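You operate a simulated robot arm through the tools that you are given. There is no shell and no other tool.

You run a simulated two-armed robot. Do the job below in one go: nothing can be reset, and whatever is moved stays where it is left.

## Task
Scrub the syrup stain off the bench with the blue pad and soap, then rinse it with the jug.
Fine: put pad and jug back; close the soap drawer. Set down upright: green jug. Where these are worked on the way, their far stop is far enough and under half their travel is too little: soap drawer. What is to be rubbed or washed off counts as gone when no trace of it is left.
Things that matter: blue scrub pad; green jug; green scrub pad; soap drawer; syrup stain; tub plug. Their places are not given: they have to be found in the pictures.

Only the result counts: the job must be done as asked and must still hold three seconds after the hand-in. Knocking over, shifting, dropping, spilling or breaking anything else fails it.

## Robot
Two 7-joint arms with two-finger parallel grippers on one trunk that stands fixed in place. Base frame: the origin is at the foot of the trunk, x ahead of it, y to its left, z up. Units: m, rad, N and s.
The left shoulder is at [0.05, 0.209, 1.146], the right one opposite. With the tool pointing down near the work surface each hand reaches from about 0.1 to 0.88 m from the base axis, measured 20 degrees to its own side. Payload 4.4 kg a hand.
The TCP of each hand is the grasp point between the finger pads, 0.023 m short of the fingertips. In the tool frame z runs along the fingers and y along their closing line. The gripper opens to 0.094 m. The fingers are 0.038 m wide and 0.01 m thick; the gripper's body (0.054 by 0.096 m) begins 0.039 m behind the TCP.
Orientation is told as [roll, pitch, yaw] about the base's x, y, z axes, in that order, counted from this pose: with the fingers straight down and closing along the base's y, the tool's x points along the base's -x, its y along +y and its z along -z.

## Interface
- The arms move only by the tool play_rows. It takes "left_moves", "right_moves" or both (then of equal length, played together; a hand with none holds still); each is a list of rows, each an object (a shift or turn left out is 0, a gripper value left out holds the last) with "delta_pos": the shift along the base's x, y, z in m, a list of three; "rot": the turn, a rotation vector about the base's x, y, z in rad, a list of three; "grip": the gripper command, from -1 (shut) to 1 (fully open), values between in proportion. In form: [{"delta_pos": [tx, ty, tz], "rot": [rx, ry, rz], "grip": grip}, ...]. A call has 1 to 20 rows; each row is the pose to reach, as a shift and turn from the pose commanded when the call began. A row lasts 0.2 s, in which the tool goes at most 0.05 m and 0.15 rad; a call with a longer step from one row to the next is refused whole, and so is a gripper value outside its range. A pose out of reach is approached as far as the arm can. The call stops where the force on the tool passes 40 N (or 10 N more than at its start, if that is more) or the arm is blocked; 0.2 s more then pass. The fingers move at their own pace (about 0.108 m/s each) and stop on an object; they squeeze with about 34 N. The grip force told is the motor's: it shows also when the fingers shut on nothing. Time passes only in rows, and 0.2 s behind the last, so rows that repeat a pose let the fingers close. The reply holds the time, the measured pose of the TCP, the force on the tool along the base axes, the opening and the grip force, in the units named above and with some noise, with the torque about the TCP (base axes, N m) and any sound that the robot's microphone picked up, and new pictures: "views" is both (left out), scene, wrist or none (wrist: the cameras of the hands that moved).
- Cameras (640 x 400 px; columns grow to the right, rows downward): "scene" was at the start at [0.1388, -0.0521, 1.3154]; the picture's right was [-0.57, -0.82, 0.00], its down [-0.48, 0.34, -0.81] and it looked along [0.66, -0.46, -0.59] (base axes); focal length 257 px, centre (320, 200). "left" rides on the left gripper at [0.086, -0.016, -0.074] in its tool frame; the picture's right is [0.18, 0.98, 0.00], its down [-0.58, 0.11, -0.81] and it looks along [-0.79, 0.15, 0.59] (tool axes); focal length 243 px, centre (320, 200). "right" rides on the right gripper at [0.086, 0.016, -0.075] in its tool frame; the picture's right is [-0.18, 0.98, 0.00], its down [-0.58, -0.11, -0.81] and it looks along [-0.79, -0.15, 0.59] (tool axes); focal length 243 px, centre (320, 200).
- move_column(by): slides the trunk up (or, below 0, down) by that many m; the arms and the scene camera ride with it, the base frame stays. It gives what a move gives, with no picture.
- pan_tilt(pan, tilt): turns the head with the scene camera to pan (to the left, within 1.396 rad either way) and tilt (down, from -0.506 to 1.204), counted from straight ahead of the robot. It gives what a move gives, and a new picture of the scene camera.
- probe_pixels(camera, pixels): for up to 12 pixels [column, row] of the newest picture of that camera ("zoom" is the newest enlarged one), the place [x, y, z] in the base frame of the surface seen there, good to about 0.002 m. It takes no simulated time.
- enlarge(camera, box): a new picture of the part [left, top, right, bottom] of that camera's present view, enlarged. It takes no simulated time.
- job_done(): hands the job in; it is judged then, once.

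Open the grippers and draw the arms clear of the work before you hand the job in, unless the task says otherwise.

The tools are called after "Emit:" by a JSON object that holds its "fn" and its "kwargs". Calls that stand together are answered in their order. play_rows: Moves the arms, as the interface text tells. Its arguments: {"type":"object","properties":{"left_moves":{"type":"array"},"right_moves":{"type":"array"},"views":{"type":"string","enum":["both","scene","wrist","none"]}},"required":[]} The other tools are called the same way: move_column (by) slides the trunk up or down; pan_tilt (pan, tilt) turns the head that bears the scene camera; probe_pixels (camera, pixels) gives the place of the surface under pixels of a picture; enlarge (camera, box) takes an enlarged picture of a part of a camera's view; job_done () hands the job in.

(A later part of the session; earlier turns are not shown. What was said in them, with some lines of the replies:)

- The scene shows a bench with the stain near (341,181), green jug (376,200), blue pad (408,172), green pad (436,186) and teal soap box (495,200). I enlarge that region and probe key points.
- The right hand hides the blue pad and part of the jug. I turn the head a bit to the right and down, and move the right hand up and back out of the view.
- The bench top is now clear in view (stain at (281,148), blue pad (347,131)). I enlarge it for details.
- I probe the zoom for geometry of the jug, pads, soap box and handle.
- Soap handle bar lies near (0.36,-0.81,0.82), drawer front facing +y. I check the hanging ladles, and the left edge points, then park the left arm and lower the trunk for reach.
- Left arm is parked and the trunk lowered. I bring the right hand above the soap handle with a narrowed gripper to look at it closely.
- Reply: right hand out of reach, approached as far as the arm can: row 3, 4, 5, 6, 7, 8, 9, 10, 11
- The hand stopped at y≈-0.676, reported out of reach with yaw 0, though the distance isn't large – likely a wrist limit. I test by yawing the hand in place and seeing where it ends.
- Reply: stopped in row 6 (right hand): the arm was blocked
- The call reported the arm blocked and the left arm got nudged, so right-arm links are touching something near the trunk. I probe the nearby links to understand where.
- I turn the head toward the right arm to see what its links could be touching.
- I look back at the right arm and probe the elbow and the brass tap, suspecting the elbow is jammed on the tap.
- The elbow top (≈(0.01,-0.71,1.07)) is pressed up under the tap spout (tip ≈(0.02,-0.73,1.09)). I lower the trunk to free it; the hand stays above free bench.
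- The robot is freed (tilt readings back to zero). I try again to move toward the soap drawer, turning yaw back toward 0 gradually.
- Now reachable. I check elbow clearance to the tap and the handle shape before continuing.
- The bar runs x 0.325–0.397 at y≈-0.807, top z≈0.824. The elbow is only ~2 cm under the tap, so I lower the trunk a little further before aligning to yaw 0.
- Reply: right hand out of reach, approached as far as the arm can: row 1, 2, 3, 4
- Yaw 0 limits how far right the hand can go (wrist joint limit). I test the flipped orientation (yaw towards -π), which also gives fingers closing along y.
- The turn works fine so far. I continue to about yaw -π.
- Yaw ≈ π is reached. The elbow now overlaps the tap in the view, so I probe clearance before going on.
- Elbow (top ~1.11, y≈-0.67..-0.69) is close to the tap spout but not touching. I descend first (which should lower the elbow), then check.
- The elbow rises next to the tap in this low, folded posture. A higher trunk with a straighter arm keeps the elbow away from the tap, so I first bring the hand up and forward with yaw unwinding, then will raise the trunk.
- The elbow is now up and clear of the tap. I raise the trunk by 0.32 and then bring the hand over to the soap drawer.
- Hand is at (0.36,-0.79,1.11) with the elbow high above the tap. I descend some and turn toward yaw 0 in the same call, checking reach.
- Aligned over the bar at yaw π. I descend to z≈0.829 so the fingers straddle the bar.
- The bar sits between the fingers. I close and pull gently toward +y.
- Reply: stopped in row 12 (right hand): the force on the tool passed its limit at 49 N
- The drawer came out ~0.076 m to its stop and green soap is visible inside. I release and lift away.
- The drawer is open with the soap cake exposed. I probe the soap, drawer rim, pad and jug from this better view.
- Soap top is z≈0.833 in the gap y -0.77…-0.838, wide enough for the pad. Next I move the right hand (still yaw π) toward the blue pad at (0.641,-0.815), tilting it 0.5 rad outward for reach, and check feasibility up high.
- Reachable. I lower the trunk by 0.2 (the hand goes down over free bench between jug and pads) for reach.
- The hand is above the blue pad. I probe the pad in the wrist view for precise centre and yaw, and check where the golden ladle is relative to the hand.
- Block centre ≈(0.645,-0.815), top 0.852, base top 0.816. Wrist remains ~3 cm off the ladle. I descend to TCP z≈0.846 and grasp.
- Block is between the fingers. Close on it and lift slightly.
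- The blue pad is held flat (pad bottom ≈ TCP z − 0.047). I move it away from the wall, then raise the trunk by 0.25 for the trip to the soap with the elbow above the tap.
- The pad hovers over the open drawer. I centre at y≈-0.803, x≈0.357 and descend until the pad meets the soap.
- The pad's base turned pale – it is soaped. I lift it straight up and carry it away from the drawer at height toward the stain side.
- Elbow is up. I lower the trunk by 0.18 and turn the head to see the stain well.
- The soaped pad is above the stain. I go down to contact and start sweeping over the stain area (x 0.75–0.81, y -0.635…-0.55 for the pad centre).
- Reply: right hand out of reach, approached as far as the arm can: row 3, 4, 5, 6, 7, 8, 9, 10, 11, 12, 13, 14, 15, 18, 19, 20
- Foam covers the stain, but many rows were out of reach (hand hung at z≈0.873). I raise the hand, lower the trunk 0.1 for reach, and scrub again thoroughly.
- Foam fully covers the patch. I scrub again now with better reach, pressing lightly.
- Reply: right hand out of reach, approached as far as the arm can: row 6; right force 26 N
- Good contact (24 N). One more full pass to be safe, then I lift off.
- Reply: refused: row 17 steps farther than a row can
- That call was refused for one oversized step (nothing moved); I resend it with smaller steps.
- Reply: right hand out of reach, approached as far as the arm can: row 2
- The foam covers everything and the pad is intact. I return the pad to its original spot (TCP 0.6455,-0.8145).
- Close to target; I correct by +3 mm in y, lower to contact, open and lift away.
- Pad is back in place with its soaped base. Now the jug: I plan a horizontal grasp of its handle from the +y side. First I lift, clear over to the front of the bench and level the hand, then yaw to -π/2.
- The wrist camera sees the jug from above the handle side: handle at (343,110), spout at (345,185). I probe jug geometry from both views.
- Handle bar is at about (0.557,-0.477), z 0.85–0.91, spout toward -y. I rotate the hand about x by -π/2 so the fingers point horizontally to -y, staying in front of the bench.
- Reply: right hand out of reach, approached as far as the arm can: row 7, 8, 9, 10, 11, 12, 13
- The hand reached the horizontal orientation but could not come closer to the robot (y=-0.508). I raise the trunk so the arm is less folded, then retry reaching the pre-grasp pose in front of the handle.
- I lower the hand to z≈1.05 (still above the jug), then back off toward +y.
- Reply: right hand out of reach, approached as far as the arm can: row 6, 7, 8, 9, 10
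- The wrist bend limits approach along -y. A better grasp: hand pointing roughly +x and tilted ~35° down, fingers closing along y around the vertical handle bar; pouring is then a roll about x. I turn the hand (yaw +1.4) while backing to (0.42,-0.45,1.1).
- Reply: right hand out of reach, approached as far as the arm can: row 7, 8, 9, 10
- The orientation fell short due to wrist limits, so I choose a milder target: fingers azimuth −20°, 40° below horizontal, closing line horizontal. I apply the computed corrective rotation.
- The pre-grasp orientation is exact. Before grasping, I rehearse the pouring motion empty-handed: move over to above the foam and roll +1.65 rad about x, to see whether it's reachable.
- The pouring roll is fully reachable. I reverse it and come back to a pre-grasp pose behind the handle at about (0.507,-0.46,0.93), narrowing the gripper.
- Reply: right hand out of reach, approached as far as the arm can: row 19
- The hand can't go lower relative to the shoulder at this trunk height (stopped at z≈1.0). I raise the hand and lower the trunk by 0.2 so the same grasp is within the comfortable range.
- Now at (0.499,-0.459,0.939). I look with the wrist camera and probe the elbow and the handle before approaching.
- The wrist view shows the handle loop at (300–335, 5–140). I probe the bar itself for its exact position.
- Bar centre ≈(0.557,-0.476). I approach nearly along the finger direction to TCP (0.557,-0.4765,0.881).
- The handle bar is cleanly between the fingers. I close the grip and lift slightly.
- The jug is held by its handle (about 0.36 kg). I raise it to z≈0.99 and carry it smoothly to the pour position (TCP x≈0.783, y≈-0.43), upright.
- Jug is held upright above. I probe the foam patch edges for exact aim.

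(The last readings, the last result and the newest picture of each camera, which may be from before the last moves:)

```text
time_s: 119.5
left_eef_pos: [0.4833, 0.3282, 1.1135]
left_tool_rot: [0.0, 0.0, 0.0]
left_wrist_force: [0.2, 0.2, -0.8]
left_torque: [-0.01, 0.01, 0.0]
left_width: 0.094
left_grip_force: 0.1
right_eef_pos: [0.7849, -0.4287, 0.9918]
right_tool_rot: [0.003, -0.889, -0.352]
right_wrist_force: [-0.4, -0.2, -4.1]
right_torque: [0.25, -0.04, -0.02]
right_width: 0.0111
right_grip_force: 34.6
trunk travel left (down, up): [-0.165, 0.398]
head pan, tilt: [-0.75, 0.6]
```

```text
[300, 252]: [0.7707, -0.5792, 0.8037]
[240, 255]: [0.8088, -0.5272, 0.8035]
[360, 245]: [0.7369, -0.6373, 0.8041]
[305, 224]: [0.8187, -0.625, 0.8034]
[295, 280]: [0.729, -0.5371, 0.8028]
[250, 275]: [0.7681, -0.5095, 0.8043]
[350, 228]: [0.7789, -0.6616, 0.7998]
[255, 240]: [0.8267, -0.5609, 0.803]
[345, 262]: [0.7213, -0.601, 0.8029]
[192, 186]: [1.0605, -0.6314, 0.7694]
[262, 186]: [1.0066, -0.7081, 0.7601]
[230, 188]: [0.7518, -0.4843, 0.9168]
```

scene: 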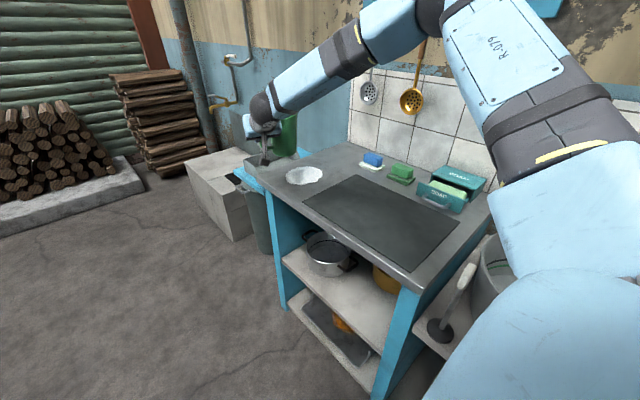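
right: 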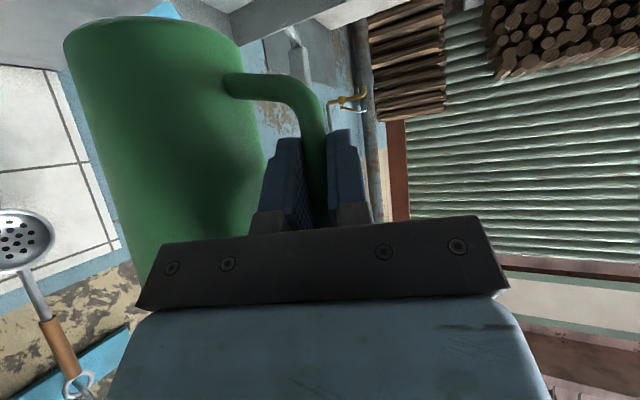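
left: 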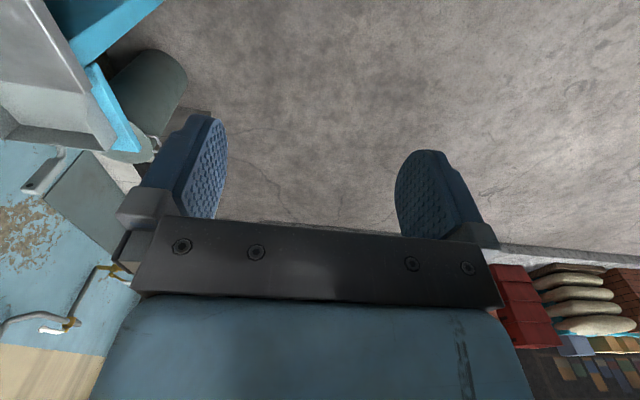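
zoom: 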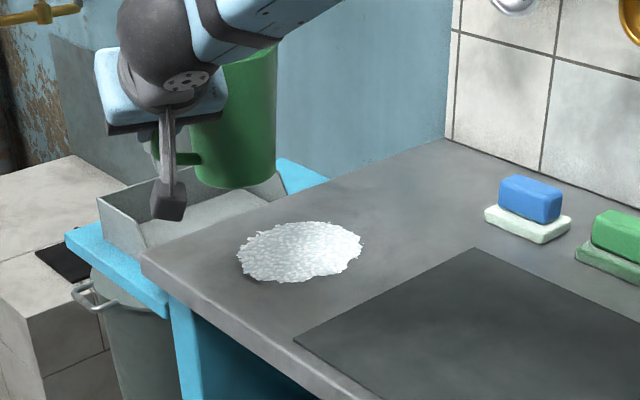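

Foam spans x 0.72–0.825, y -0.52…-0.65. I begin tilting about x toward -y, keeping the lip over the patch, up to ~0.8 rad, and watch where the water lands.

Emit:
{"fn": "play_rows", "kwargs": {"right_moves": [{"delta_pos": [0, 0.0045, 0], "rot": [0.13, 0, 0]}, {"delta_pos": [0, 0.0065, 0], "rot": [0.26, 0, 0]}, {"delta_pos": [0, 0.011, 0], "rot": [0.4, 0, 0]}, {"delta_pos": [0, 0.0073, 0], "rot": [0.53, 0, 0]}, {"delta_pos": [0, 0.0045, 0], "rot": [0.63, 0, 0]}, {"delta_pos": [0, 0.0011, 0], "rot": [0.7, 0, 0]}, {"delta_pos": [0.01, 0.004, 0], "rot": [0.74, 0, 0]}]}}

Emit:
{"fn": "enlarge", "kwargs": {"camera": "scene", "box": [230, 100, 390, 220]}}

```text
time_s: 121.1
left_eef_pos: [0.4846, 0.3279, 1.1138]
left_tool_rot: [0.003, 0.003, -0.001]
left_wrist_force: [0.0, 0.3, -0.3]
left_torque: [0.04, 0.02, 0.03]
left_width: 0.094
left_grip_force: 0.0
right_eef_pos: [0.7948, -0.4259, 0.9919]
right_tool_rot: [0.776, -0.439, -0.858]
right_wrist_force: [-0.6, 0.6, -4.8]
right_torque: [0.14, -0.03, 0.04]
right_width: 0.0111
right_grip_force: 33.9
trunk travel left (down, up): [-0.165, 0.398]
head pan, tilt: [-0.75, 0.6]
```

scene: 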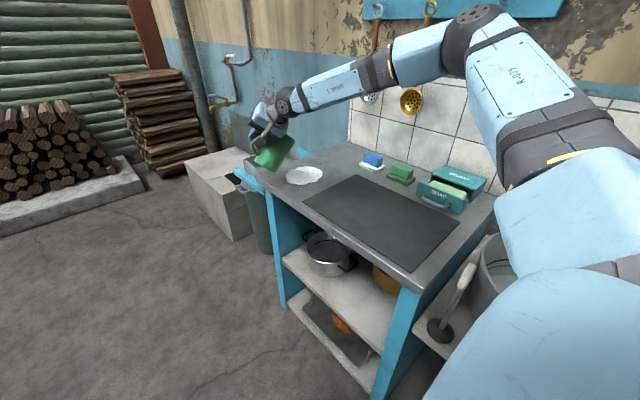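
right: 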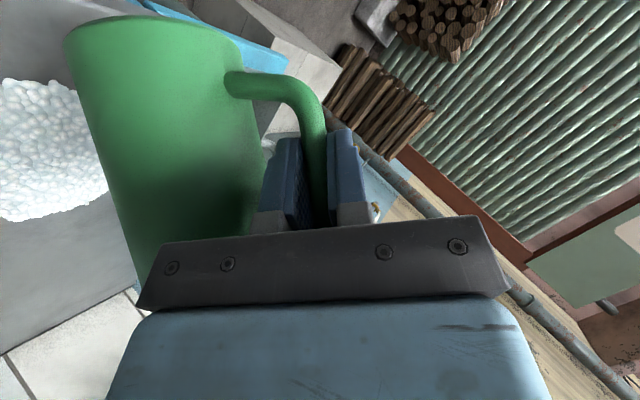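

```text
3.33 times, centred on (310, 160) of scene
```

zoom: 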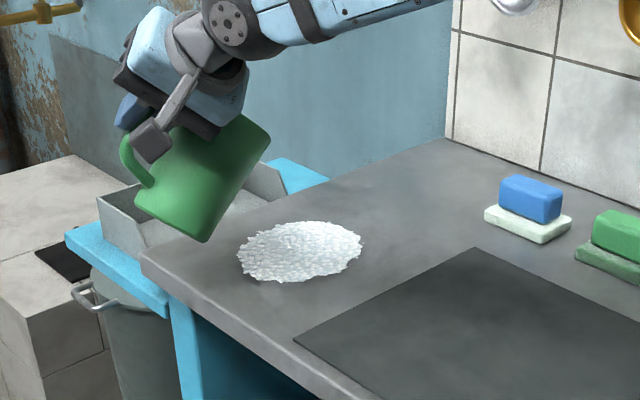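

No flow yet at 0.74 rad. I continue tilting slowly to ~0.95 rad keeping the lip over the patch centre.

Emit:
{"fn": "play_rows", "kwargs": {"right_moves": [{"delta_pos": [-0.01, -0.009, 0], "rot": [0.06, 0, 0]}, {"delta_pos": [-0.01, -0.0132, 0], "rot": [0.12, 0, 0]}, {"delta_pos": [-0.01, -0.018, 0], "rot": [0.18, 0, 0]}], "views": "scene"}}

Emit:
{"fn": "enlarge", "kwargs": {"camera": "scene", "box": [230, 100, 390, 220]}}

```text
time_s: 121.9
left_eef_pos: [0.4843, 0.3271, 1.1129]
left_tool_rot: [0.003, -0.001, 0.0]
left_wrist_force: [0.0, -0.2, -0.3]
left_torque: [0.03, 0.0, -0.03]
left_width: 0.0941
left_grip_force: 0.0
right_eef_pos: [0.7823, -0.4436, 0.9911]
right_tool_rot: [0.901, -0.301, -0.903]
right_wrist_force: [0.1, 0.1, -3.4]
right_torque: [0.1, -0.02, -0.02]
right_width: 0.011
right_grip_force: 33.7
trunk travel left (down, up): [-0.165, 0.398]
head pan, tilt: [-0.75, 0.6]
```

scene: 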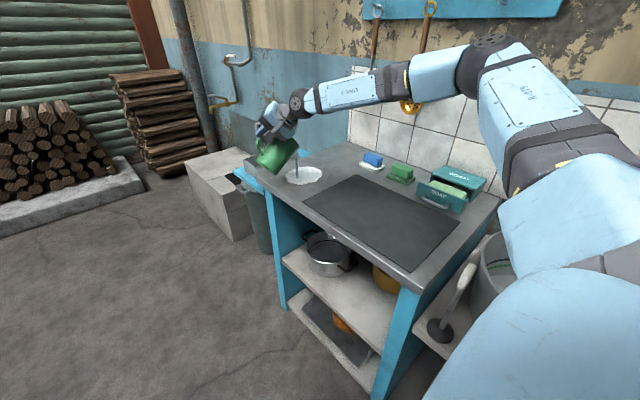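

```text
3.33 times, centred on (310, 160) of scene
```

zoom: 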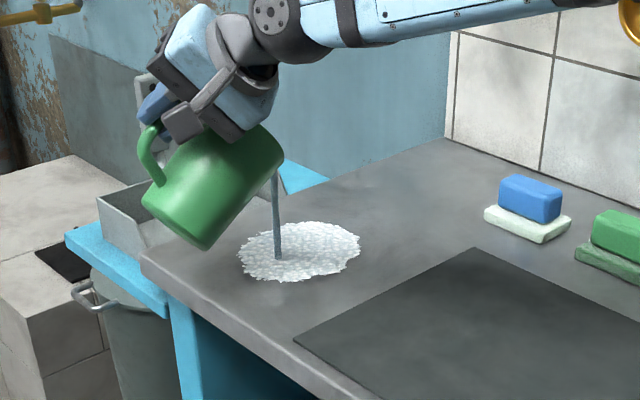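

The stream falls straight onto the foam at about (0.778,-0.56). Now I slowly increase tilt while sweeping the stream around the whole patch.

Emit:
{"fn": "play_rows", "kwargs": {"right_moves": [{"delta_pos": [0, -0.0156, 0], "rot": [0.02, 0, 0]}, {"delta_pos": [0.02, -0.0323, 0], "rot": [0.04, 0, 0]}, {"delta_pos": [0.035, -0.044, 0], "rot": [0.06, 0, 0]}, {"delta_pos": [0.02, -0.0659, 0], "rot": [0.08, 0, 0]}, {"delta_pos": [-0.005, -0.0727, 0], "rot": [0.1, 0, 0]}, {"delta_pos": [-0.03, -0.0696, 0], "rot": [0.12, 0, 0]}, {"delta_pos": [-0.04, -0.0516, 0], "rot": [0.14, 0, 0]}, {"delta_pos": [-0.04, -0.0335, 0], "rot": [0.16, 0, 0]}, {"delta_pos": [-0.035, -0.0155, 0], "rot": [0.18, 0, 0]}, {"delta_pos": [-0.015, -0.0025, 0], "rot": [0.2, 0, 0]}, {"delta_pos": [0.01, 0.0004, 0], "rot": [0.22, 0, 0]}, {"delta_pos": [0.035, -0.0117, 0], "rot": [0.24, 0, 0]}], "views": "scene"}}

Emit:
{"fn": "enlarge", "kwargs": {"camera": "scene", "box": [230, 100, 390, 220]}}

```text
time_s: 124.5
left_eef_pos: [0.4842, 0.3289, 1.1135]
left_tool_rot: [0.0, 0.004, 0.0]
left_wrist_force: [0.4, -0.2, -0.3]
left_torque: [0.0, 0.01, 0.0]
left_width: 0.0941
left_grip_force: 0.1
right_eef_pos: [0.8205, -0.4544, 0.9932]
right_tool_rot: [1.051, -0.111, -0.931]
right_wrist_force: [-0.3, 0.4, -2.5]
right_torque: [0.0, -0.03, 0.03]
right_width: 0.0113
right_grip_force: 34.0
trunk travel left (down, up): [-0.165, 0.398]
head pan, tilt: [-0.75, 0.6]
```

scene: 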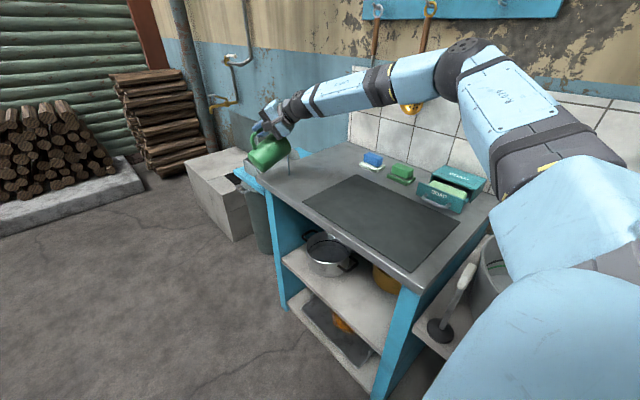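

```text
3.33 times, centred on (310, 160) of scene
```

zoom: 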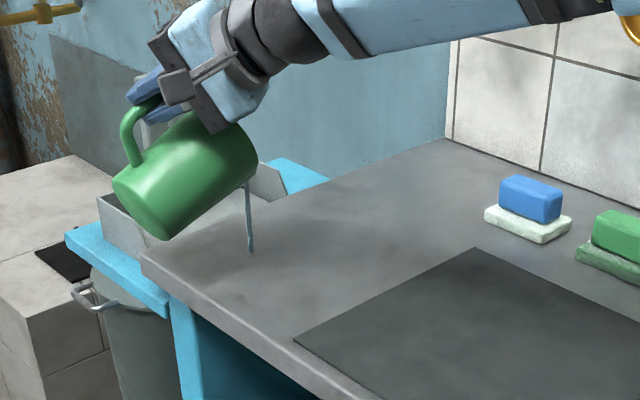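

The foam is washed away entirely and no orange remains visible. I tilt the jug back upright, keeping the lip over the patch.

Emit:
{"fn": "play_rows", "kwargs": {"right_moves": [{"delta_pos": [-0.02, -0.015, 0], "rot": [-0.14, 0, 0]}, {"delta_pos": [-0.035, -0.005, 0], "rot": [-0.28, 0, 0]}, {"delta_pos": [-0.035, 0.005, 0], "rot": [-0.42, 0, 0]}, {"delta_pos": [-0.035, 0.015, 0], "rot": [-0.56, 0, 0]}, {"delta_pos": [-0.035, 0.02, 0], "rot": [-0.7, 0, 0]}, {"delta_pos": [-0.035, 0.02, 0], "rot": [-0.84, 0, 0]}, {"delta_pos": [-0.035, 0.02, 0], "rot": [-0.98, 0, 0]}, {"delta_pos": [-0.035, 0.02, 0], "rot": [-1.1, 0, 0]}, {"delta_pos": [-0.035, 0.02, 0], "rot": [-1.16, 0, 0]}, {"delta_pos": [-0.035, 0.02, 0], "rot": [-1.16, 0, 0]}], "views": "scene"}}

Emit:
{"fn": "enlarge", "kwargs": {"camera": "scene", "box": [250, 130, 350, 210]}}

```text
time_s: 126.7
left_eef_pos: [0.4845, 0.3284, 1.1132]
left_tool_rot: [0.0, 0.001, 0.0]
left_wrist_force: [0.4, 0.5, 0.1]
left_torque: [0.03, 0.01, -0.02]
left_width: 0.094
left_grip_force: 0.2
right_eef_pos: [0.7843, -0.4356, 0.9911]
right_tool_rot: [0.0, -0.887, -0.348]
right_wrist_force: [-0.6, -0.3, -2.1]
right_torque: [0.12, -0.01, -0.02]
right_width: 0.0112
right_grip_force: 34.1
trunk travel left (down, up): [-0.165, 0.398]
head pan, tilt: [-0.75, 0.6]
```

scene: 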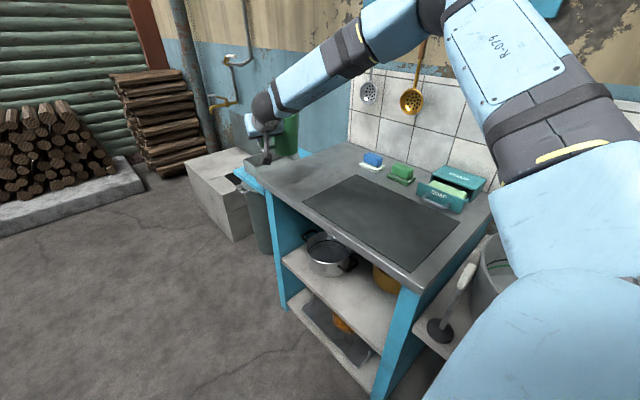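

```text
5.00 times, centred on (300, 170) of scene
```

zoom: 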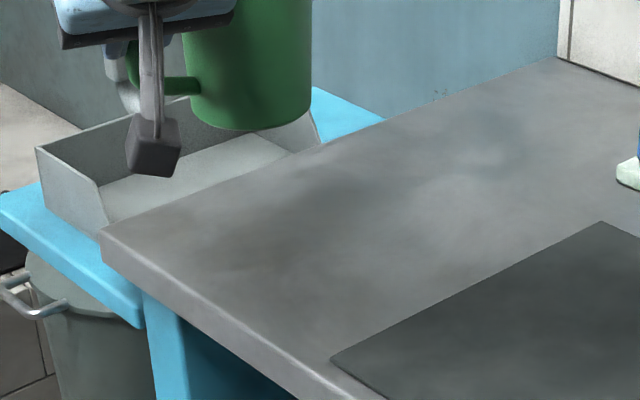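

There may be a faint brownish tint near zoom (265,245); I probe where that is relative to the former stain.

Emit:
{"fn": "probe_pixels", "kwargs": {"camera": "zoom", "pixels": [[265, 245], [220, 245], [310, 245], [265, 215], [265, 280], [330, 215], [480, 160]]}}

Emit:
{"fn": "enlarge", "kwargs": {"camera": "scene", "box": [276, 160, 336, 200]}}

```text
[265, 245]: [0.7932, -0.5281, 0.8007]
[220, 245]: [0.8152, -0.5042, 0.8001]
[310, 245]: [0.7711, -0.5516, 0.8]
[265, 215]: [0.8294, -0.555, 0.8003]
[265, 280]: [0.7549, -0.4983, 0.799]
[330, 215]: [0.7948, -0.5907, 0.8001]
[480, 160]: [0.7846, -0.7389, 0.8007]
```

```text
10.00 times, centred on (306, 180) of scene
```

zoom: 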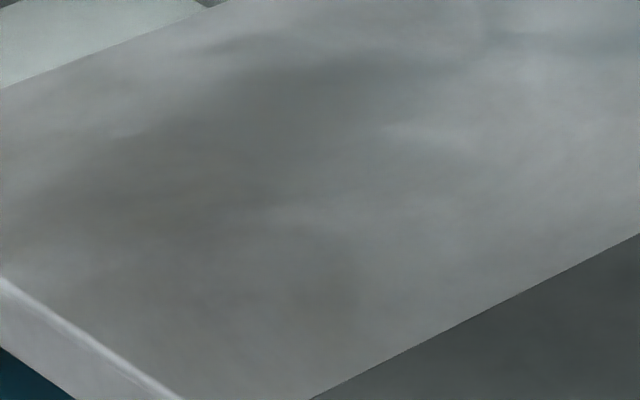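

That tint lies outside the old stain and is smooth bench shading; the patch is clean. I carry the jug back to above its original place (TCP 0.556,-0.4765).

Emit:
{"fn": "play_rows", "kwargs": {"right_moves": [{"delta_pos": [-0.025, -0.003, 0]}, {"delta_pos": [-0.06, -0.007, 0]}, {"delta_pos": [-0.095, -0.012, 0]}, {"delta_pos": [-0.13, -0.018, 0]}, {"delta_pos": [-0.165, -0.026, 0]}, {"delta_pos": [-0.2, -0.034, 0]}, {"delta_pos": [-0.22, -0.039, -0.015]}, {"delta_pos": [-0.2285, -0.041, -0.04]}, {"delta_pos": [-0.2285, -0.041, -0.07]}, {"delta_pos": [-0.2285, -0.041, -0.085]}, {"delta_pos": [-0.2285, -0.041, -0.085]}]}}

Emit:
{"fn": "enlarge", "kwargs": {"camera": "scene", "box": [280, 130, 420, 230]}}

```text
time_s: 129.1
left_eef_pos: [0.4837, 0.3277, 1.1144]
left_tool_rot: [-0.001, 0.0, 0.001]
left_wrist_force: [-0.5, -0.1, 0.3]
left_torque: [0.0, -0.02, 0.01]
left_width: 0.0943
left_grip_force: 0.1
right_eef_pos: [0.5559, -0.4761, 0.9072]
right_tool_rot: [0.001, -0.889, -0.351]
right_wrist_force: [-0.1, -1.6, -2.3]
right_torque: [0.16, 0.0, 0.01]
right_width: 0.011
right_grip_force: 33.9
trunk travel left (down, up): [-0.165, 0.398]
head pan, tilt: [-0.75, 0.6]
```

scene: 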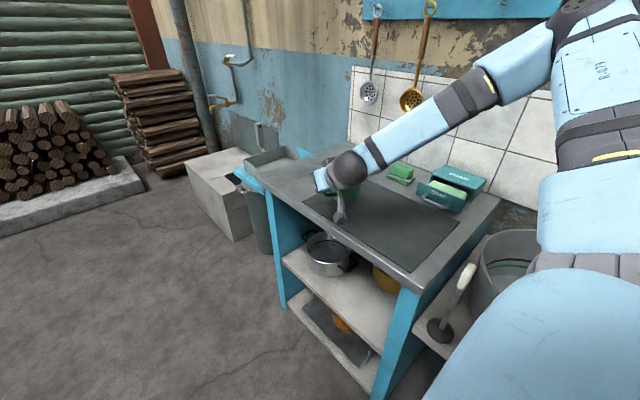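
right: 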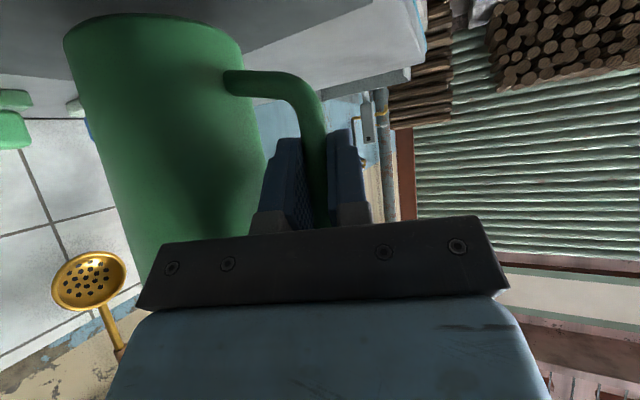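

```text
4.00 times, centred on (350, 180) of scene
```

zoom: 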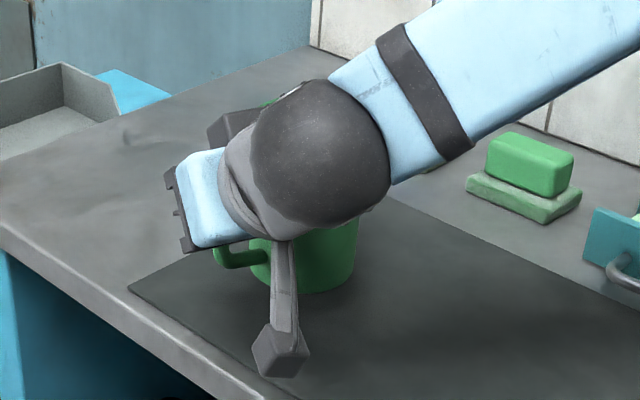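

The jug sits unchanged in the grip. I lower it gently to the mat (TCP z≈0.881).

Emit:
{"fn": "play_rows", "kwargs": {"right_moves": [{"delta_pos": [0, -0.0003, -0.01]}, {"delta_pos": [0, -0.0003, -0.018]}, {"delta_pos": [0, -0.0003, -0.023]}, {"delta_pos": [0, -0.0003, -0.026]}, {"delta_pos": [0, -0.0003, -0.027]}, {"delta_pos": [0, -0.0003, -0.027]}], "views": "wrist"}}

```text
time_s: 130.5
left_eef_pos: [0.4826, 0.3291, 1.1145]
left_tool_rot: [0.001, 0.0, -0.002]
left_wrist_force: [0.1, 0.9, 0.0]
left_torque: [0.02, -0.01, -0.01]
left_width: 0.0938
left_grip_force: 0.0
right_eef_pos: [0.5561, -0.4766, 0.8826]
right_tool_rot: [0.001, -0.893, -0.349]
right_wrist_force: [3.3, -1.9, 8.4]
right_torque: [-0.57, -0.31, 0.1]
right_width: 0.0114
right_grip_force: 33.9
trunk travel left (down, up): [-0.165, 0.398]
head pan, tilt: [-0.75, 0.6]
```

right: 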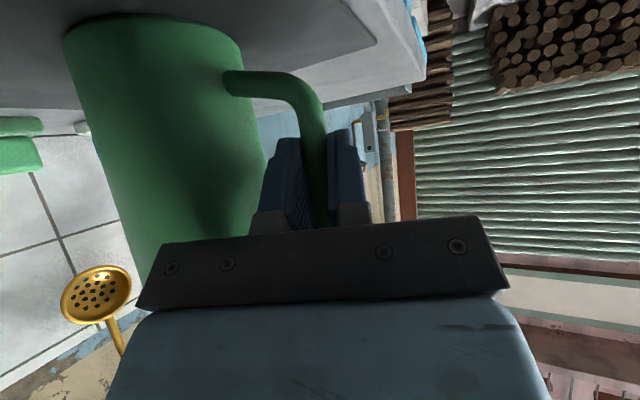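

Contact made (8 N up). I release and retreat back along the finger direction.

Emit:
{"fn": "play_rows", "kwargs": {"right_moves": [{"delta_pos": [0, 0, 0.0015]}, {"delta_pos": [0, 0, 0.0015], "grip": -0.7}, {"delta_pos": [0, 0, 0.0015], "grip": -0.36}, {"delta_pos": [0, 0, 0.0015], "grip": -0.36}, {"delta_pos": [-0.015, 0.0055, 0.0145]}, {"delta_pos": [-0.036, 0.013, 0.033]}, {"delta_pos": [-0.06, 0.02, 0.055]}, {"delta_pos": [-0.075, 0.02, 0.09]}, {"delta_pos": [-0.085, 0.02, 0.13]}, {"delta_pos": [-0.09, 0.02, 0.17]}]}}

Emit:
{"fn": "enlarge", "kwargs": {"camera": "scene", "box": [230, 120, 430, 250]}}

```text
time_s: 132.7
left_eef_pos: [0.4829, 0.3295, 1.1133]
left_tool_rot: [0.001, -0.001, -0.001]
left_wrist_force: [-0.7, 1.1, 0.5]
left_torque: [0.04, -0.01, 0.0]
left_width: 0.0938
left_grip_force: 0.2
right_eef_pos: [0.4665, -0.4538, 1.0538]
right_tool_rot: [-0.001, -0.888, -0.349]
right_wrist_force: [-0.2, -0.1, -0.2]
right_torque: [0.0, 0.0, 0.01]
right_width: 0.0298
right_grip_force: 0.1
trunk travel left (down, up): [-0.165, 0.398]
head pan, tilt: [-0.75, 0.6]
```

scene: 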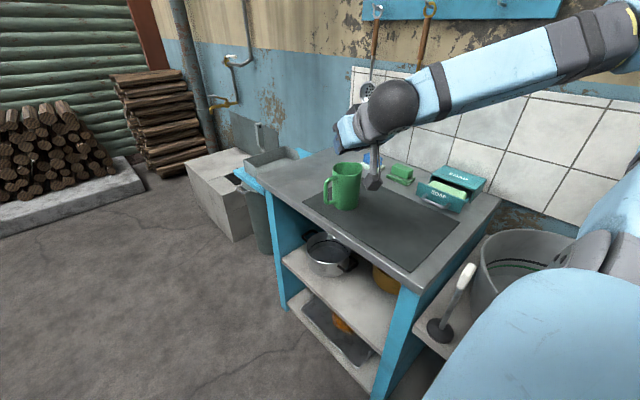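
right: 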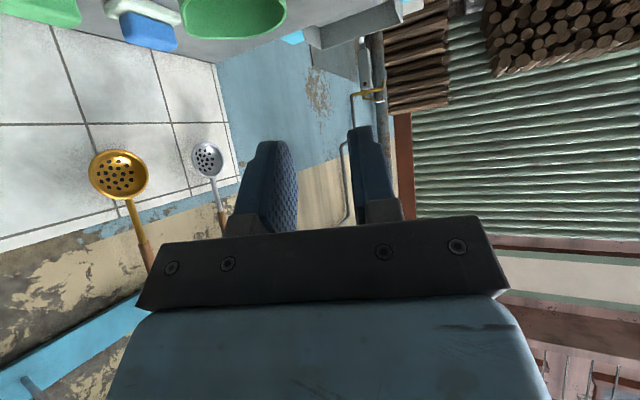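

```text
3.08 times, centred on (330, 185) of scene
```

zoom: 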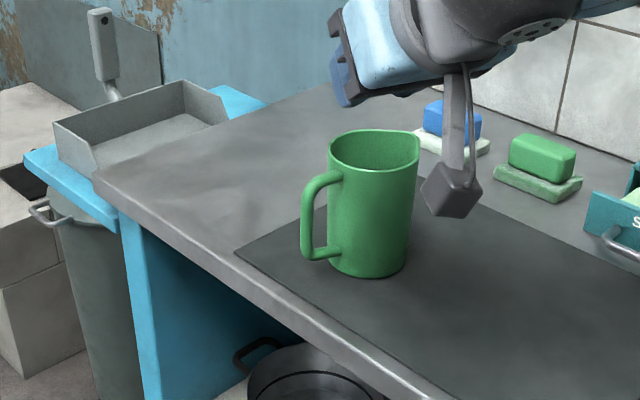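

Jug stands upright at its place. Now the drawer: I raise the trunk 0.15, bring the tool vertical with fingers shut and go in front of the drawer handle.

Emit:
{"fn": "move_column", "kwargs": {"by": 0.15}}

Emit:
{"fn": "play_rows", "kwargs": {"right_moves": [{"delta_pos": [-0.01, -0.01, -0.01], "rot": [0.05, 0.13, 0], "grip": -1}, {"delta_pos": [-0.03, -0.02, -0.02], "rot": [0.1, 0.26, 0]}, {"delta_pos": [-0.05, -0.04, -0.03], "rot": [0.145, 0.39, 0]}, {"delta_pos": [-0.07, -0.06, -0.04], "rot": [0.19, 0.52, 0]}, {"delta_pos": [-0.09, -0.08, -0.05], "rot": [0.235, 0.65, 0]}, {"delta_pos": [-0.1, -0.1, -0.06], "rot": [0.28, 0.77, 0]}, {"delta_pos": [-0.105, -0.12, -0.07], "rot": [0.304, 0.834, 0]}, {"delta_pos": [-0.105, -0.15, -0.08], "rot": [0.304, 0.834, 0]}], "views": "scene"}}

```text
time_s: 134.4
left_eef_pos: [0.4835, 0.3273, 1.2627]
left_tool_rot: [0.0, -0.001, -0.001]
left_wrist_force: [0.6, 0.2, -0.3]
left_torque: [-0.02, 0.0, -0.01]
left_width: 0.0941
left_grip_force: 0.1
right_eef_pos: [0.4666, -0.4543, 1.2015]
right_tool_rot: [0.0, -0.888, -0.349]
right_wrist_force: [0.2, 0.6, -0.3]
right_torque: [-0.01, 0.03, 0.0]
right_width: 0.0304
right_grip_force: 0.1
trunk travel left (down, up): [-0.315, 0.248]
head pan, tilt: [-0.75, 0.6]
```

```text
time_s: 136.2
left_eef_pos: [0.4838, 0.3266, 1.2644]
left_tool_rot: [0.001, -0.002, 0.002]
left_wrist_force: [0.0, 0.0, -0.4]
left_torque: [0.02, 0.04, -0.01]
left_width: 0.0938
left_grip_force: 0.0
right_eef_pos: [0.3617, -0.6068, 1.1207]
right_tool_rot: [0.003, 0.0, -0.351]
right_wrist_force: [-0.1, 0.0, 0.8]
right_torque: [-0.01, 0.0, -0.01]
right_width: 0.0
right_grip_force: 34.3
trunk travel left (down, up): [-0.315, 0.248]
head pan, tilt: [-0.75, 0.6]
```

scene: 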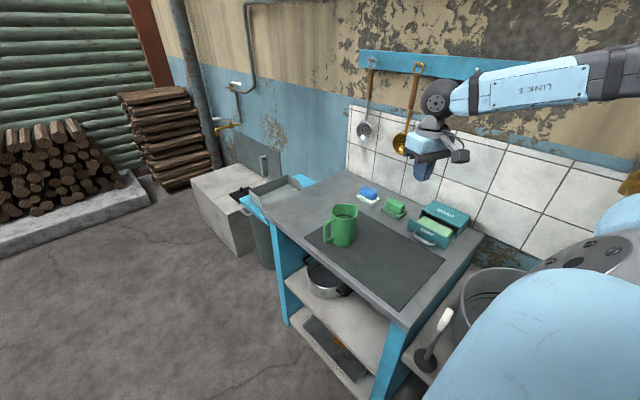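

Tool is vertical. I yaw to about -π/2 and turn the head to monitor the elbow relative to the tap.

Emit:
{"fn": "play_rows", "kwargs": {"right_moves": [{"rot": [0, 0, -0.14]}, {"rot": [0, 0, -0.28]}, {"rot": [0, 0, -0.42]}, {"rot": [0, 0, -0.56]}, {"rot": [0, 0, -0.7]}, {"rot": [0, 0, -0.84]}, {"rot": [0, 0, -0.98]}, {"rot": [0, 0, -1.1]}, {"rot": [0, 0, -1.22]}], "views": "none"}}

Emit:
{"fn": "pan_tilt", "kwargs": {"pan": -1.3, "tilt": 0.5}}

```text
time_s: 138.2
left_eef_pos: [0.4837, 0.3276, 1.2644]
left_tool_rot: [-0.001, 0.001, -0.001]
left_wrist_force: [-0.1, -0.2, -0.3]
left_torque: [-0.06, 0.04, 0.03]
left_width: 0.094
left_grip_force: 0.1
right_eef_pos: [0.3607, -0.6044, 1.1212]
right_tool_rot: [0.002, -0.002, -1.572]
right_wrist_force: [-0.4, 0.0, 0.7]
right_torque: [-0.06, 0.05, 0.0]
right_width: 0.0
right_grip_force: 34.6
trunk travel left (down, up): [-0.315, 0.248]
head pan, tilt: [-0.75, 0.6]
```

```text
time_s: 139.2
left_eef_pos: [0.4836, 0.3289, 1.2637]
left_tool_rot: [0.0, 0.001, 0.0]
left_wrist_force: [0.2, 0.1, 0.1]
left_torque: [0.0, 0.04, 0.01]
left_width: 0.0937
left_grip_force: 0.2
right_eef_pos: [0.3608, -0.6043, 1.1223]
right_tool_rot: [0.001, -0.001, -1.57]
right_wrist_force: [0.2, 0.1, 0.5]
right_torque: [-0.01, 0.0, 0.01]
right_width: 0.0001
right_grip_force: 34.1
trunk travel left (down, up): [-0.315, 0.248]
head pan, tilt: [-1.3, 0.499]
```

scene: 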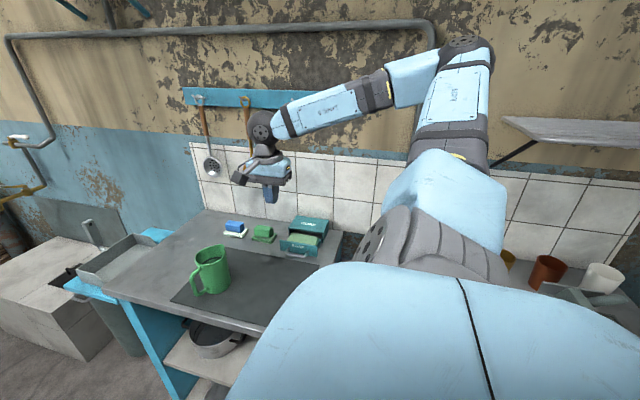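

Elbow is high and clear. I descend in front of the drawer handle to (0.36,-0.66,0.834).

Emit:
{"fn": "play_rows", "kwargs": {"right_moves": [{"delta_pos": [0, -0.01, -0.04]}, {"delta_pos": [0, -0.02, -0.08]}, {"delta_pos": [0, -0.03, -0.12]}, {"delta_pos": [0, -0.04, -0.16]}, {"delta_pos": [0, -0.05, -0.2]}, {"delta_pos": [0, -0.055, -0.24]}, {"delta_pos": [0, -0.055, -0.27]}, {"delta_pos": [0, -0.055, -0.2865]}, {"delta_pos": [0, -0.055, -0.2865]}]}}

Emit:
{"fn": "enlarge", "kwargs": {"camera": "scene", "box": [220, 180, 380, 300]}}

```text
time_s: 141.2
left_eef_pos: [0.4838, 0.328, 1.2642]
left_tool_rot: [0.0, 0.001, -0.001]
left_wrist_force: [-0.2, 0.4, -0.8]
left_torque: [0.03, 0.01, 0.02]
left_width: 0.0939
left_grip_force: 0.1
right_eef_pos: [0.3607, -0.6597, 0.8333]
right_tool_rot: [0.0, -0.003, -1.57]
right_wrist_force: [-0.1, -0.2, -0.1]
right_torque: [0.02, -0.02, 0.0]
right_width: 0.0
right_grip_force: 34.2
trunk travel left (down, up): [-0.315, 0.248]
head pan, tilt: [-1.3, 0.499]
```

scene: 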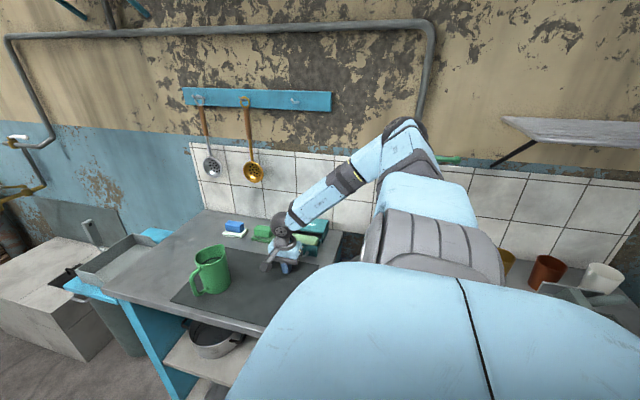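
right: 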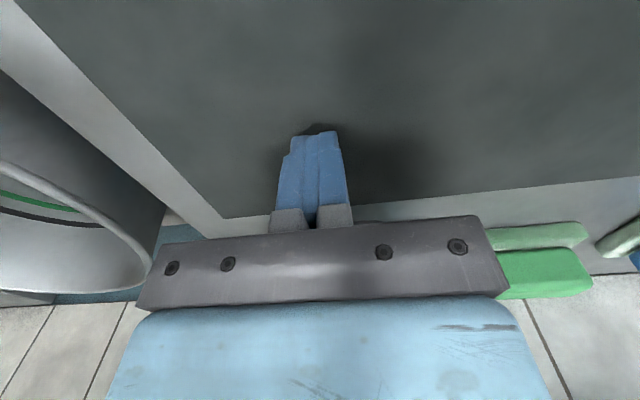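

```text
3.33 times, centred on (300, 240) of scene
```

zoom: 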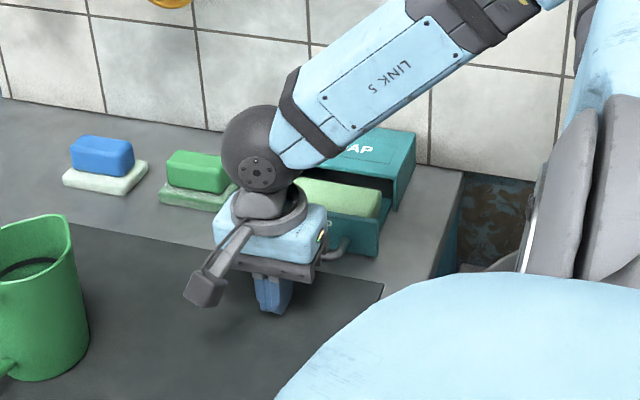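

Fingers are in front of the bar. I push slowly toward -y to close the drawer.

Emit:
{"fn": "play_rows", "kwargs": {"right_moves": [{"delta_pos": [0, -0.02, 0]}, {"delta_pos": [0, -0.035, 0]}, {"delta_pos": [0, -0.045, 0]}, {"delta_pos": [0, -0.055, 0]}, {"delta_pos": [0, -0.065, 0]}, {"delta_pos": [0, -0.075, 0]}, {"delta_pos": [0, -0.085, 0]}, {"delta_pos": [0, -0.095, 0]}, {"delta_pos": [0, -0.105, 0]}, {"delta_pos": [0, -0.115, 0]}, {"delta_pos": [0, -0.122, 0]}, {"delta_pos": [0, -0.128, 0]}, {"delta_pos": [0, -0.134, 0]}, {"delta_pos": [0, -0.14, 0]}]}}

Emit:
{"fn": "enlarge", "kwargs": {"camera": "scene", "box": [220, 180, 380, 300]}}

```text
time_s: 143.9
left_eef_pos: [0.483, 0.3283, 1.2636]
left_tool_rot: [0.0, 0.002, 0.0]
left_wrist_force: [-0.5, 0.1, 0.6]
left_torque: [0.03, -0.02, 0.02]
left_width: 0.0938
left_grip_force: 0.1
right_eef_pos: [0.3622, -0.7821, 0.8342]
right_tool_rot: [0.0, 0.013, -1.569]
right_wrist_force: [0.3, 16.0, 6.2]
right_torque: [0.16, 0.08, 0.0]
right_width: 0.0001
right_grip_force: 34.1
trunk travel left (down, up): [-0.315, 0.248]
head pan, tilt: [-1.3, 0.499]
stopped in row 13 (right hand): the force on the tool passed its limit at 47 N (the readings are from after the stop); the commanded pose is now the measured one
```

scene: 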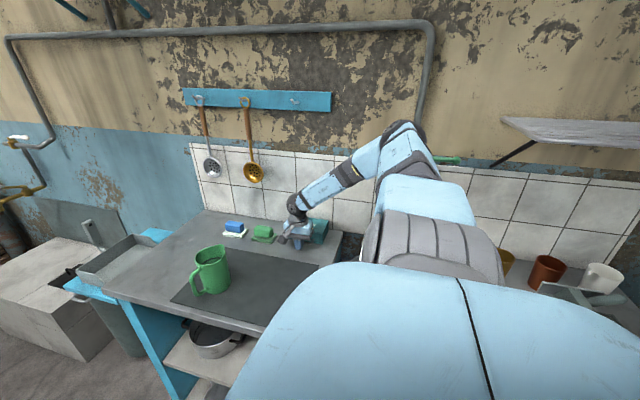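
right: 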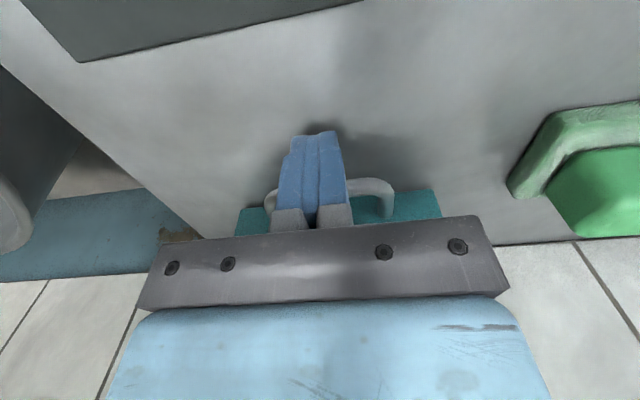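

```text
3.33 times, centred on (300, 240) of scene
```

zoom: 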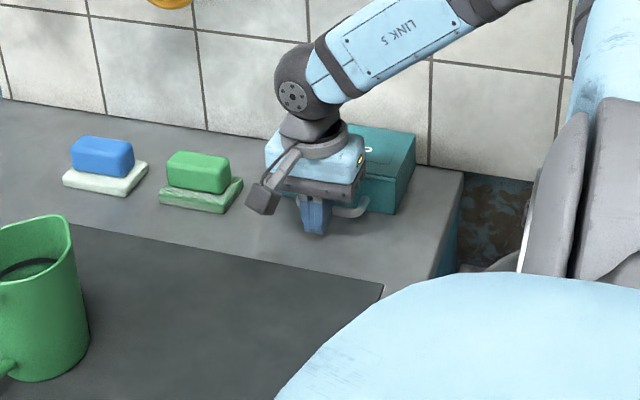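

The drawer hit its closed stop. I back off, lift, and inspect.

Emit:
{"fn": "play_rows", "kwargs": {"right_moves": [{"delta_pos": [0, 0.02, 0]}, {"delta_pos": [0, 0.05, 0.005]}, {"delta_pos": [0, 0.07, 0.04]}, {"delta_pos": [0, 0.09, 0.08]}, {"delta_pos": [0, 0.12, 0.115]}, {"delta_pos": [0, 0.16, 0.14]}, {"delta_pos": [0, 0.2, 0.16]}, {"delta_pos": [0, 0.24, 0.18]}, {"delta_pos": [0, 0.28, 0.2]}, {"delta_pos": [0, 0.32, 0.22], "grip": 0.5}, {"delta_pos": [0, 0.36, 0.24], "grip": 1}, {"delta_pos": [0, 0.38, 0.26], "grip": 1}]}}

Emit:
{"fn": "enlarge", "kwargs": {"camera": "scene", "box": [80, 190, 380, 340]}}

```text
time_s: 146.5
left_eef_pos: [0.4862, 0.3282, 1.2633]
left_tool_rot: [0.0, 0.001, 0.0]
left_wrist_force: [0.1, 0.2, 0.0]
left_torque: [0.0, 0.05, -0.04]
left_width: 0.0941
left_grip_force: 0.0
right_eef_pos: [0.3604, -0.4049, 1.0929]
right_tool_rot: [0.0, 0.01, -1.569]
right_wrist_force: [0.1, 0.0, 0.9]
right_torque: [-0.02, 0.0, 0.02]
right_width: 0.0941
right_grip_force: 0.0
trunk travel left (down, up): [-0.315, 0.248]
head pan, tilt: [-1.3, 0.499]
```

scene: 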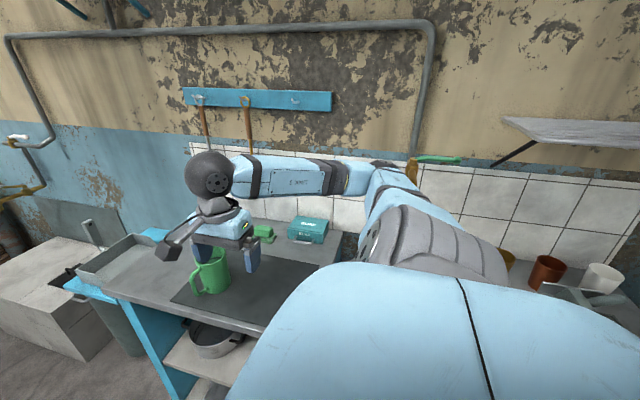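
right: 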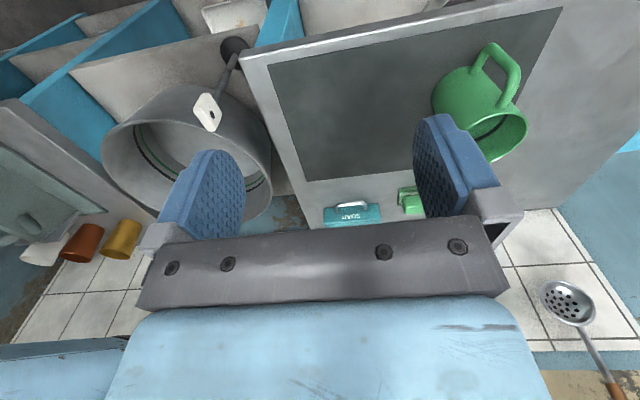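

```text
2.13 times, centred on (230, 265) of scene
```

zoom: 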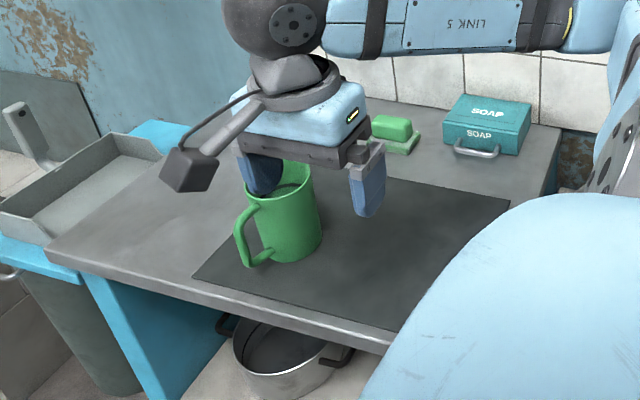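

Drawer is shut, jug and pads in place. I move the hand up and forward, clear of everything, to view the rinsed area from the wrist camera as well.

Emit:
{"fn": "play_rows", "kwargs": {"right_moves": [{"delta_pos": [0.02, 0.01, 0.03]}, {"delta_pos": [0.05, 0.02, 0.06]}, {"delta_pos": [0.08, 0.04, 0.09]}, {"delta_pos": [0.11, 0.06, 0.12]}, {"delta_pos": [0.14, 0.08, 0.14]}], "views": "wrist"}}

Emit:
{"fn": "pan_tilt", "kwargs": {"pan": -0.85, "tilt": 0.75}}

Emit:
{"fn": "enlarge", "kwargs": {"camera": "right", "box": [300, 0, 640, 220]}}

```text
time_s: 147.7
left_eef_pos: [0.4855, 0.33, 1.2624]
left_tool_rot: [-0.001, 0.0, -0.003]
left_wrist_force: [-0.1, 0.4, 1.2]
left_torque: [-0.03, 0.06, 0.02]
left_width: 0.094
left_grip_force: 0.1
right_eef_pos: [0.5017, -0.3262, 1.2315]
right_tool_rot: [-0.001, 0.01, -1.568]
right_wrist_force: [0.3, -0.8, 0.0]
right_torque: [-0.02, 0.01, 0.0]
right_width: 0.0938
right_grip_force: 0.0
trunk travel left (down, up): [-0.315, 0.248]
head pan, tilt: [-1.3, 0.499]
```

right: 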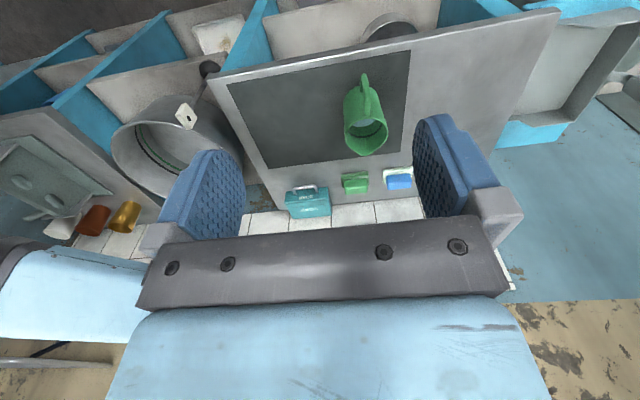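

```text
time_s: 148.6
left_eef_pos: [0.4842, 0.3282, 1.2644]
left_tool_rot: [0.0, 0.0, -0.002]
left_wrist_force: [-0.1, 0.0, 0.3]
left_torque: [0.0, -0.02, -0.01]
left_width: 0.0939
left_grip_force: 0.2
right_eef_pos: [0.5006, -0.3274, 1.2316]
right_tool_rot: [-0.003, 0.009, -1.567]
right_wrist_force: [-0.4, -0.1, 0.6]
right_torque: [0.03, 0.01, -0.03]
right_width: 0.0938
right_grip_force: 0.0
trunk travel left (down, up): [-0.315, 0.248]
head pan, tilt: [-0.85, 0.75]
```

scene: 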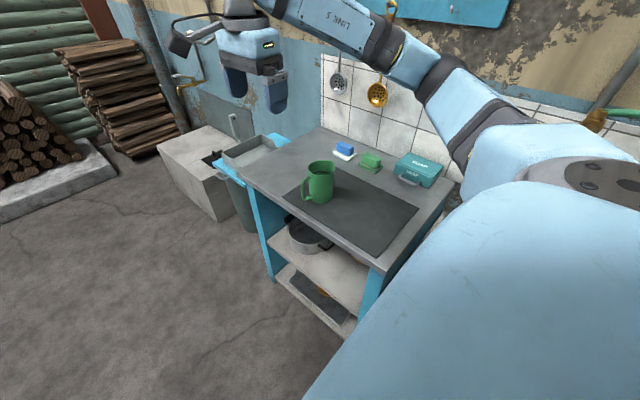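

```text
1.82 times, centred on (470, 110) of right
```

zoom: 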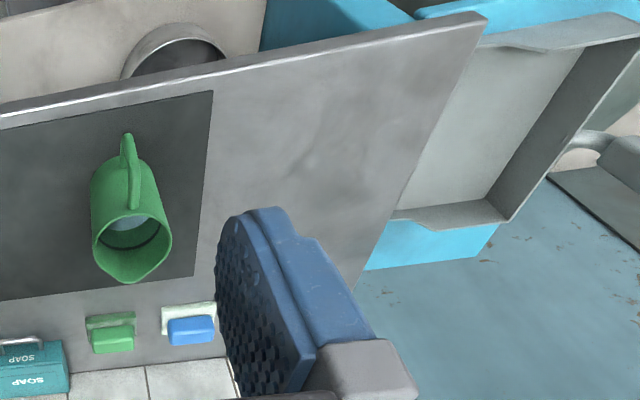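

The bench is clean. I verify final positions of jug, pad and drawer with an enlarged view.

Emit:
{"fn": "enlarge", "kwargs": {"camera": "scene", "box": [220, 110, 480, 270]}}

Emit:
{"fn": "probe_pixels", "kwargs": {"camera": "right", "pixels": [[366, 80], [366, 100], [300, 187], [316, 187], [390, 182], [411, 180], [399, 178], [355, 182], [346, 125], [387, 125], [365, 150], [308, 193]]}}

```text
2.46 times, centred on (350, 190) of scene
```

zoom: 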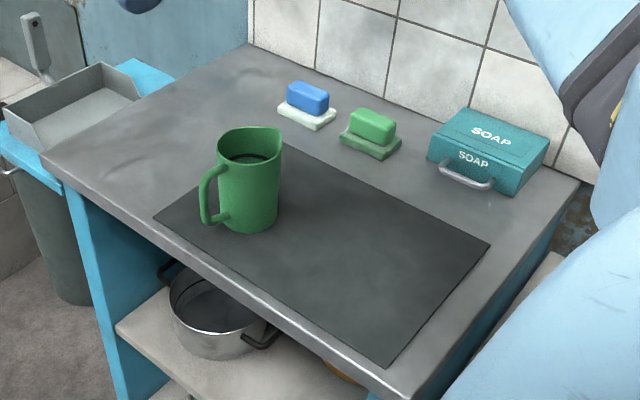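

```text
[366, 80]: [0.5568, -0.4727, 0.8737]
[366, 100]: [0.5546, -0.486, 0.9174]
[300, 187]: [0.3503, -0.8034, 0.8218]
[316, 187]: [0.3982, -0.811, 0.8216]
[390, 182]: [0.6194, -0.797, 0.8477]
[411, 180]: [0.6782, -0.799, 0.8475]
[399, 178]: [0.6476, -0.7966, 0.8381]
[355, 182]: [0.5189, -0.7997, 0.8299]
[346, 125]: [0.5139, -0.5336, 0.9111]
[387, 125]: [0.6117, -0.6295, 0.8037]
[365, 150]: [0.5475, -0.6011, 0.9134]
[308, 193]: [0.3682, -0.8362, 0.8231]
```

Positions match the originals (handle bar 0.557,-0.473; drawer bar y -0.803). I zoom in once more on the scrubbed area to make sure no trace remains.

Emit:
{"fn": "enlarge", "kwargs": {"camera": "scene", "box": [230, 130, 320, 190]}}

Emit:
{"fn": "probe_pixels", "kwargs": {"camera": "scene", "pixels": [[268, 180], [262, 178], [280, 165], [290, 165], [325, 140]]}}

Emit:
{"fn": "enlarge", "kwargs": {"camera": "right", "box": [400, 10, 560, 120]}}

```text
6.67 times, centred on (275, 160) of scene
```

zoom: 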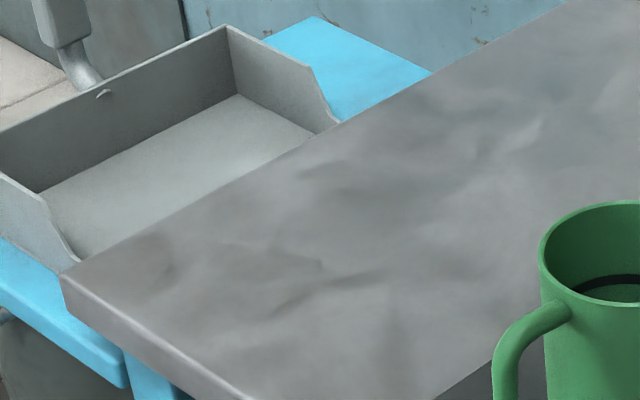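

```text
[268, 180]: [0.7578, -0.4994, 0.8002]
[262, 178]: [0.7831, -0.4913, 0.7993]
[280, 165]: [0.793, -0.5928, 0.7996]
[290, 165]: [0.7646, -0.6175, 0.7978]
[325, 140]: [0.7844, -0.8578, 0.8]
```

```text
3.64 times, centred on (480, 65) of right
```

zoom: 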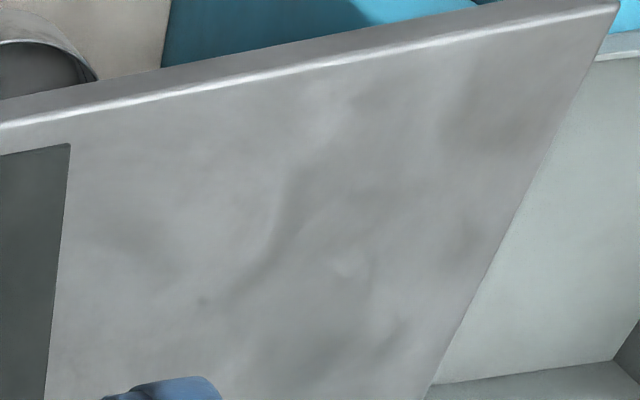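

Only the grey bench texture remains; stain and foam are gone, jug upright, pad and drawer back. Both grippers are open and the arms clear, so I hand in.

Emit:
{"fn": "job_done", "kwargs": {}}

```text
The job is handed in.
```

The job is handed in: the syrup stain is scrubbed off and rinsed, and I can see no trace of stain or foam on the bench.

- **Scrubbing:** I opened the soap drawer to its stop, pressed the blue pad on the soap, and scrubbed the stain in several passes. The pad is back on its original spot, though its base is still soapy.
- **Rinsing:** I poured water from the green jug over the whole patch until the foam was gone. The jug is back in its original place, upright, with some water left in it.
- **Soap drawer:** I pushed it shut until it stopped, and its handle is back where it started.
- **Tap contact:** Early on, the right elbow jammed under the brass wall tap and tilted the robot slightly. I freed it by lowering the trunk, and the tap looked undisturbed afterwards.

I did not touch the green pad or the tub plug. Both grippers are open and the arms are clear of the bench.
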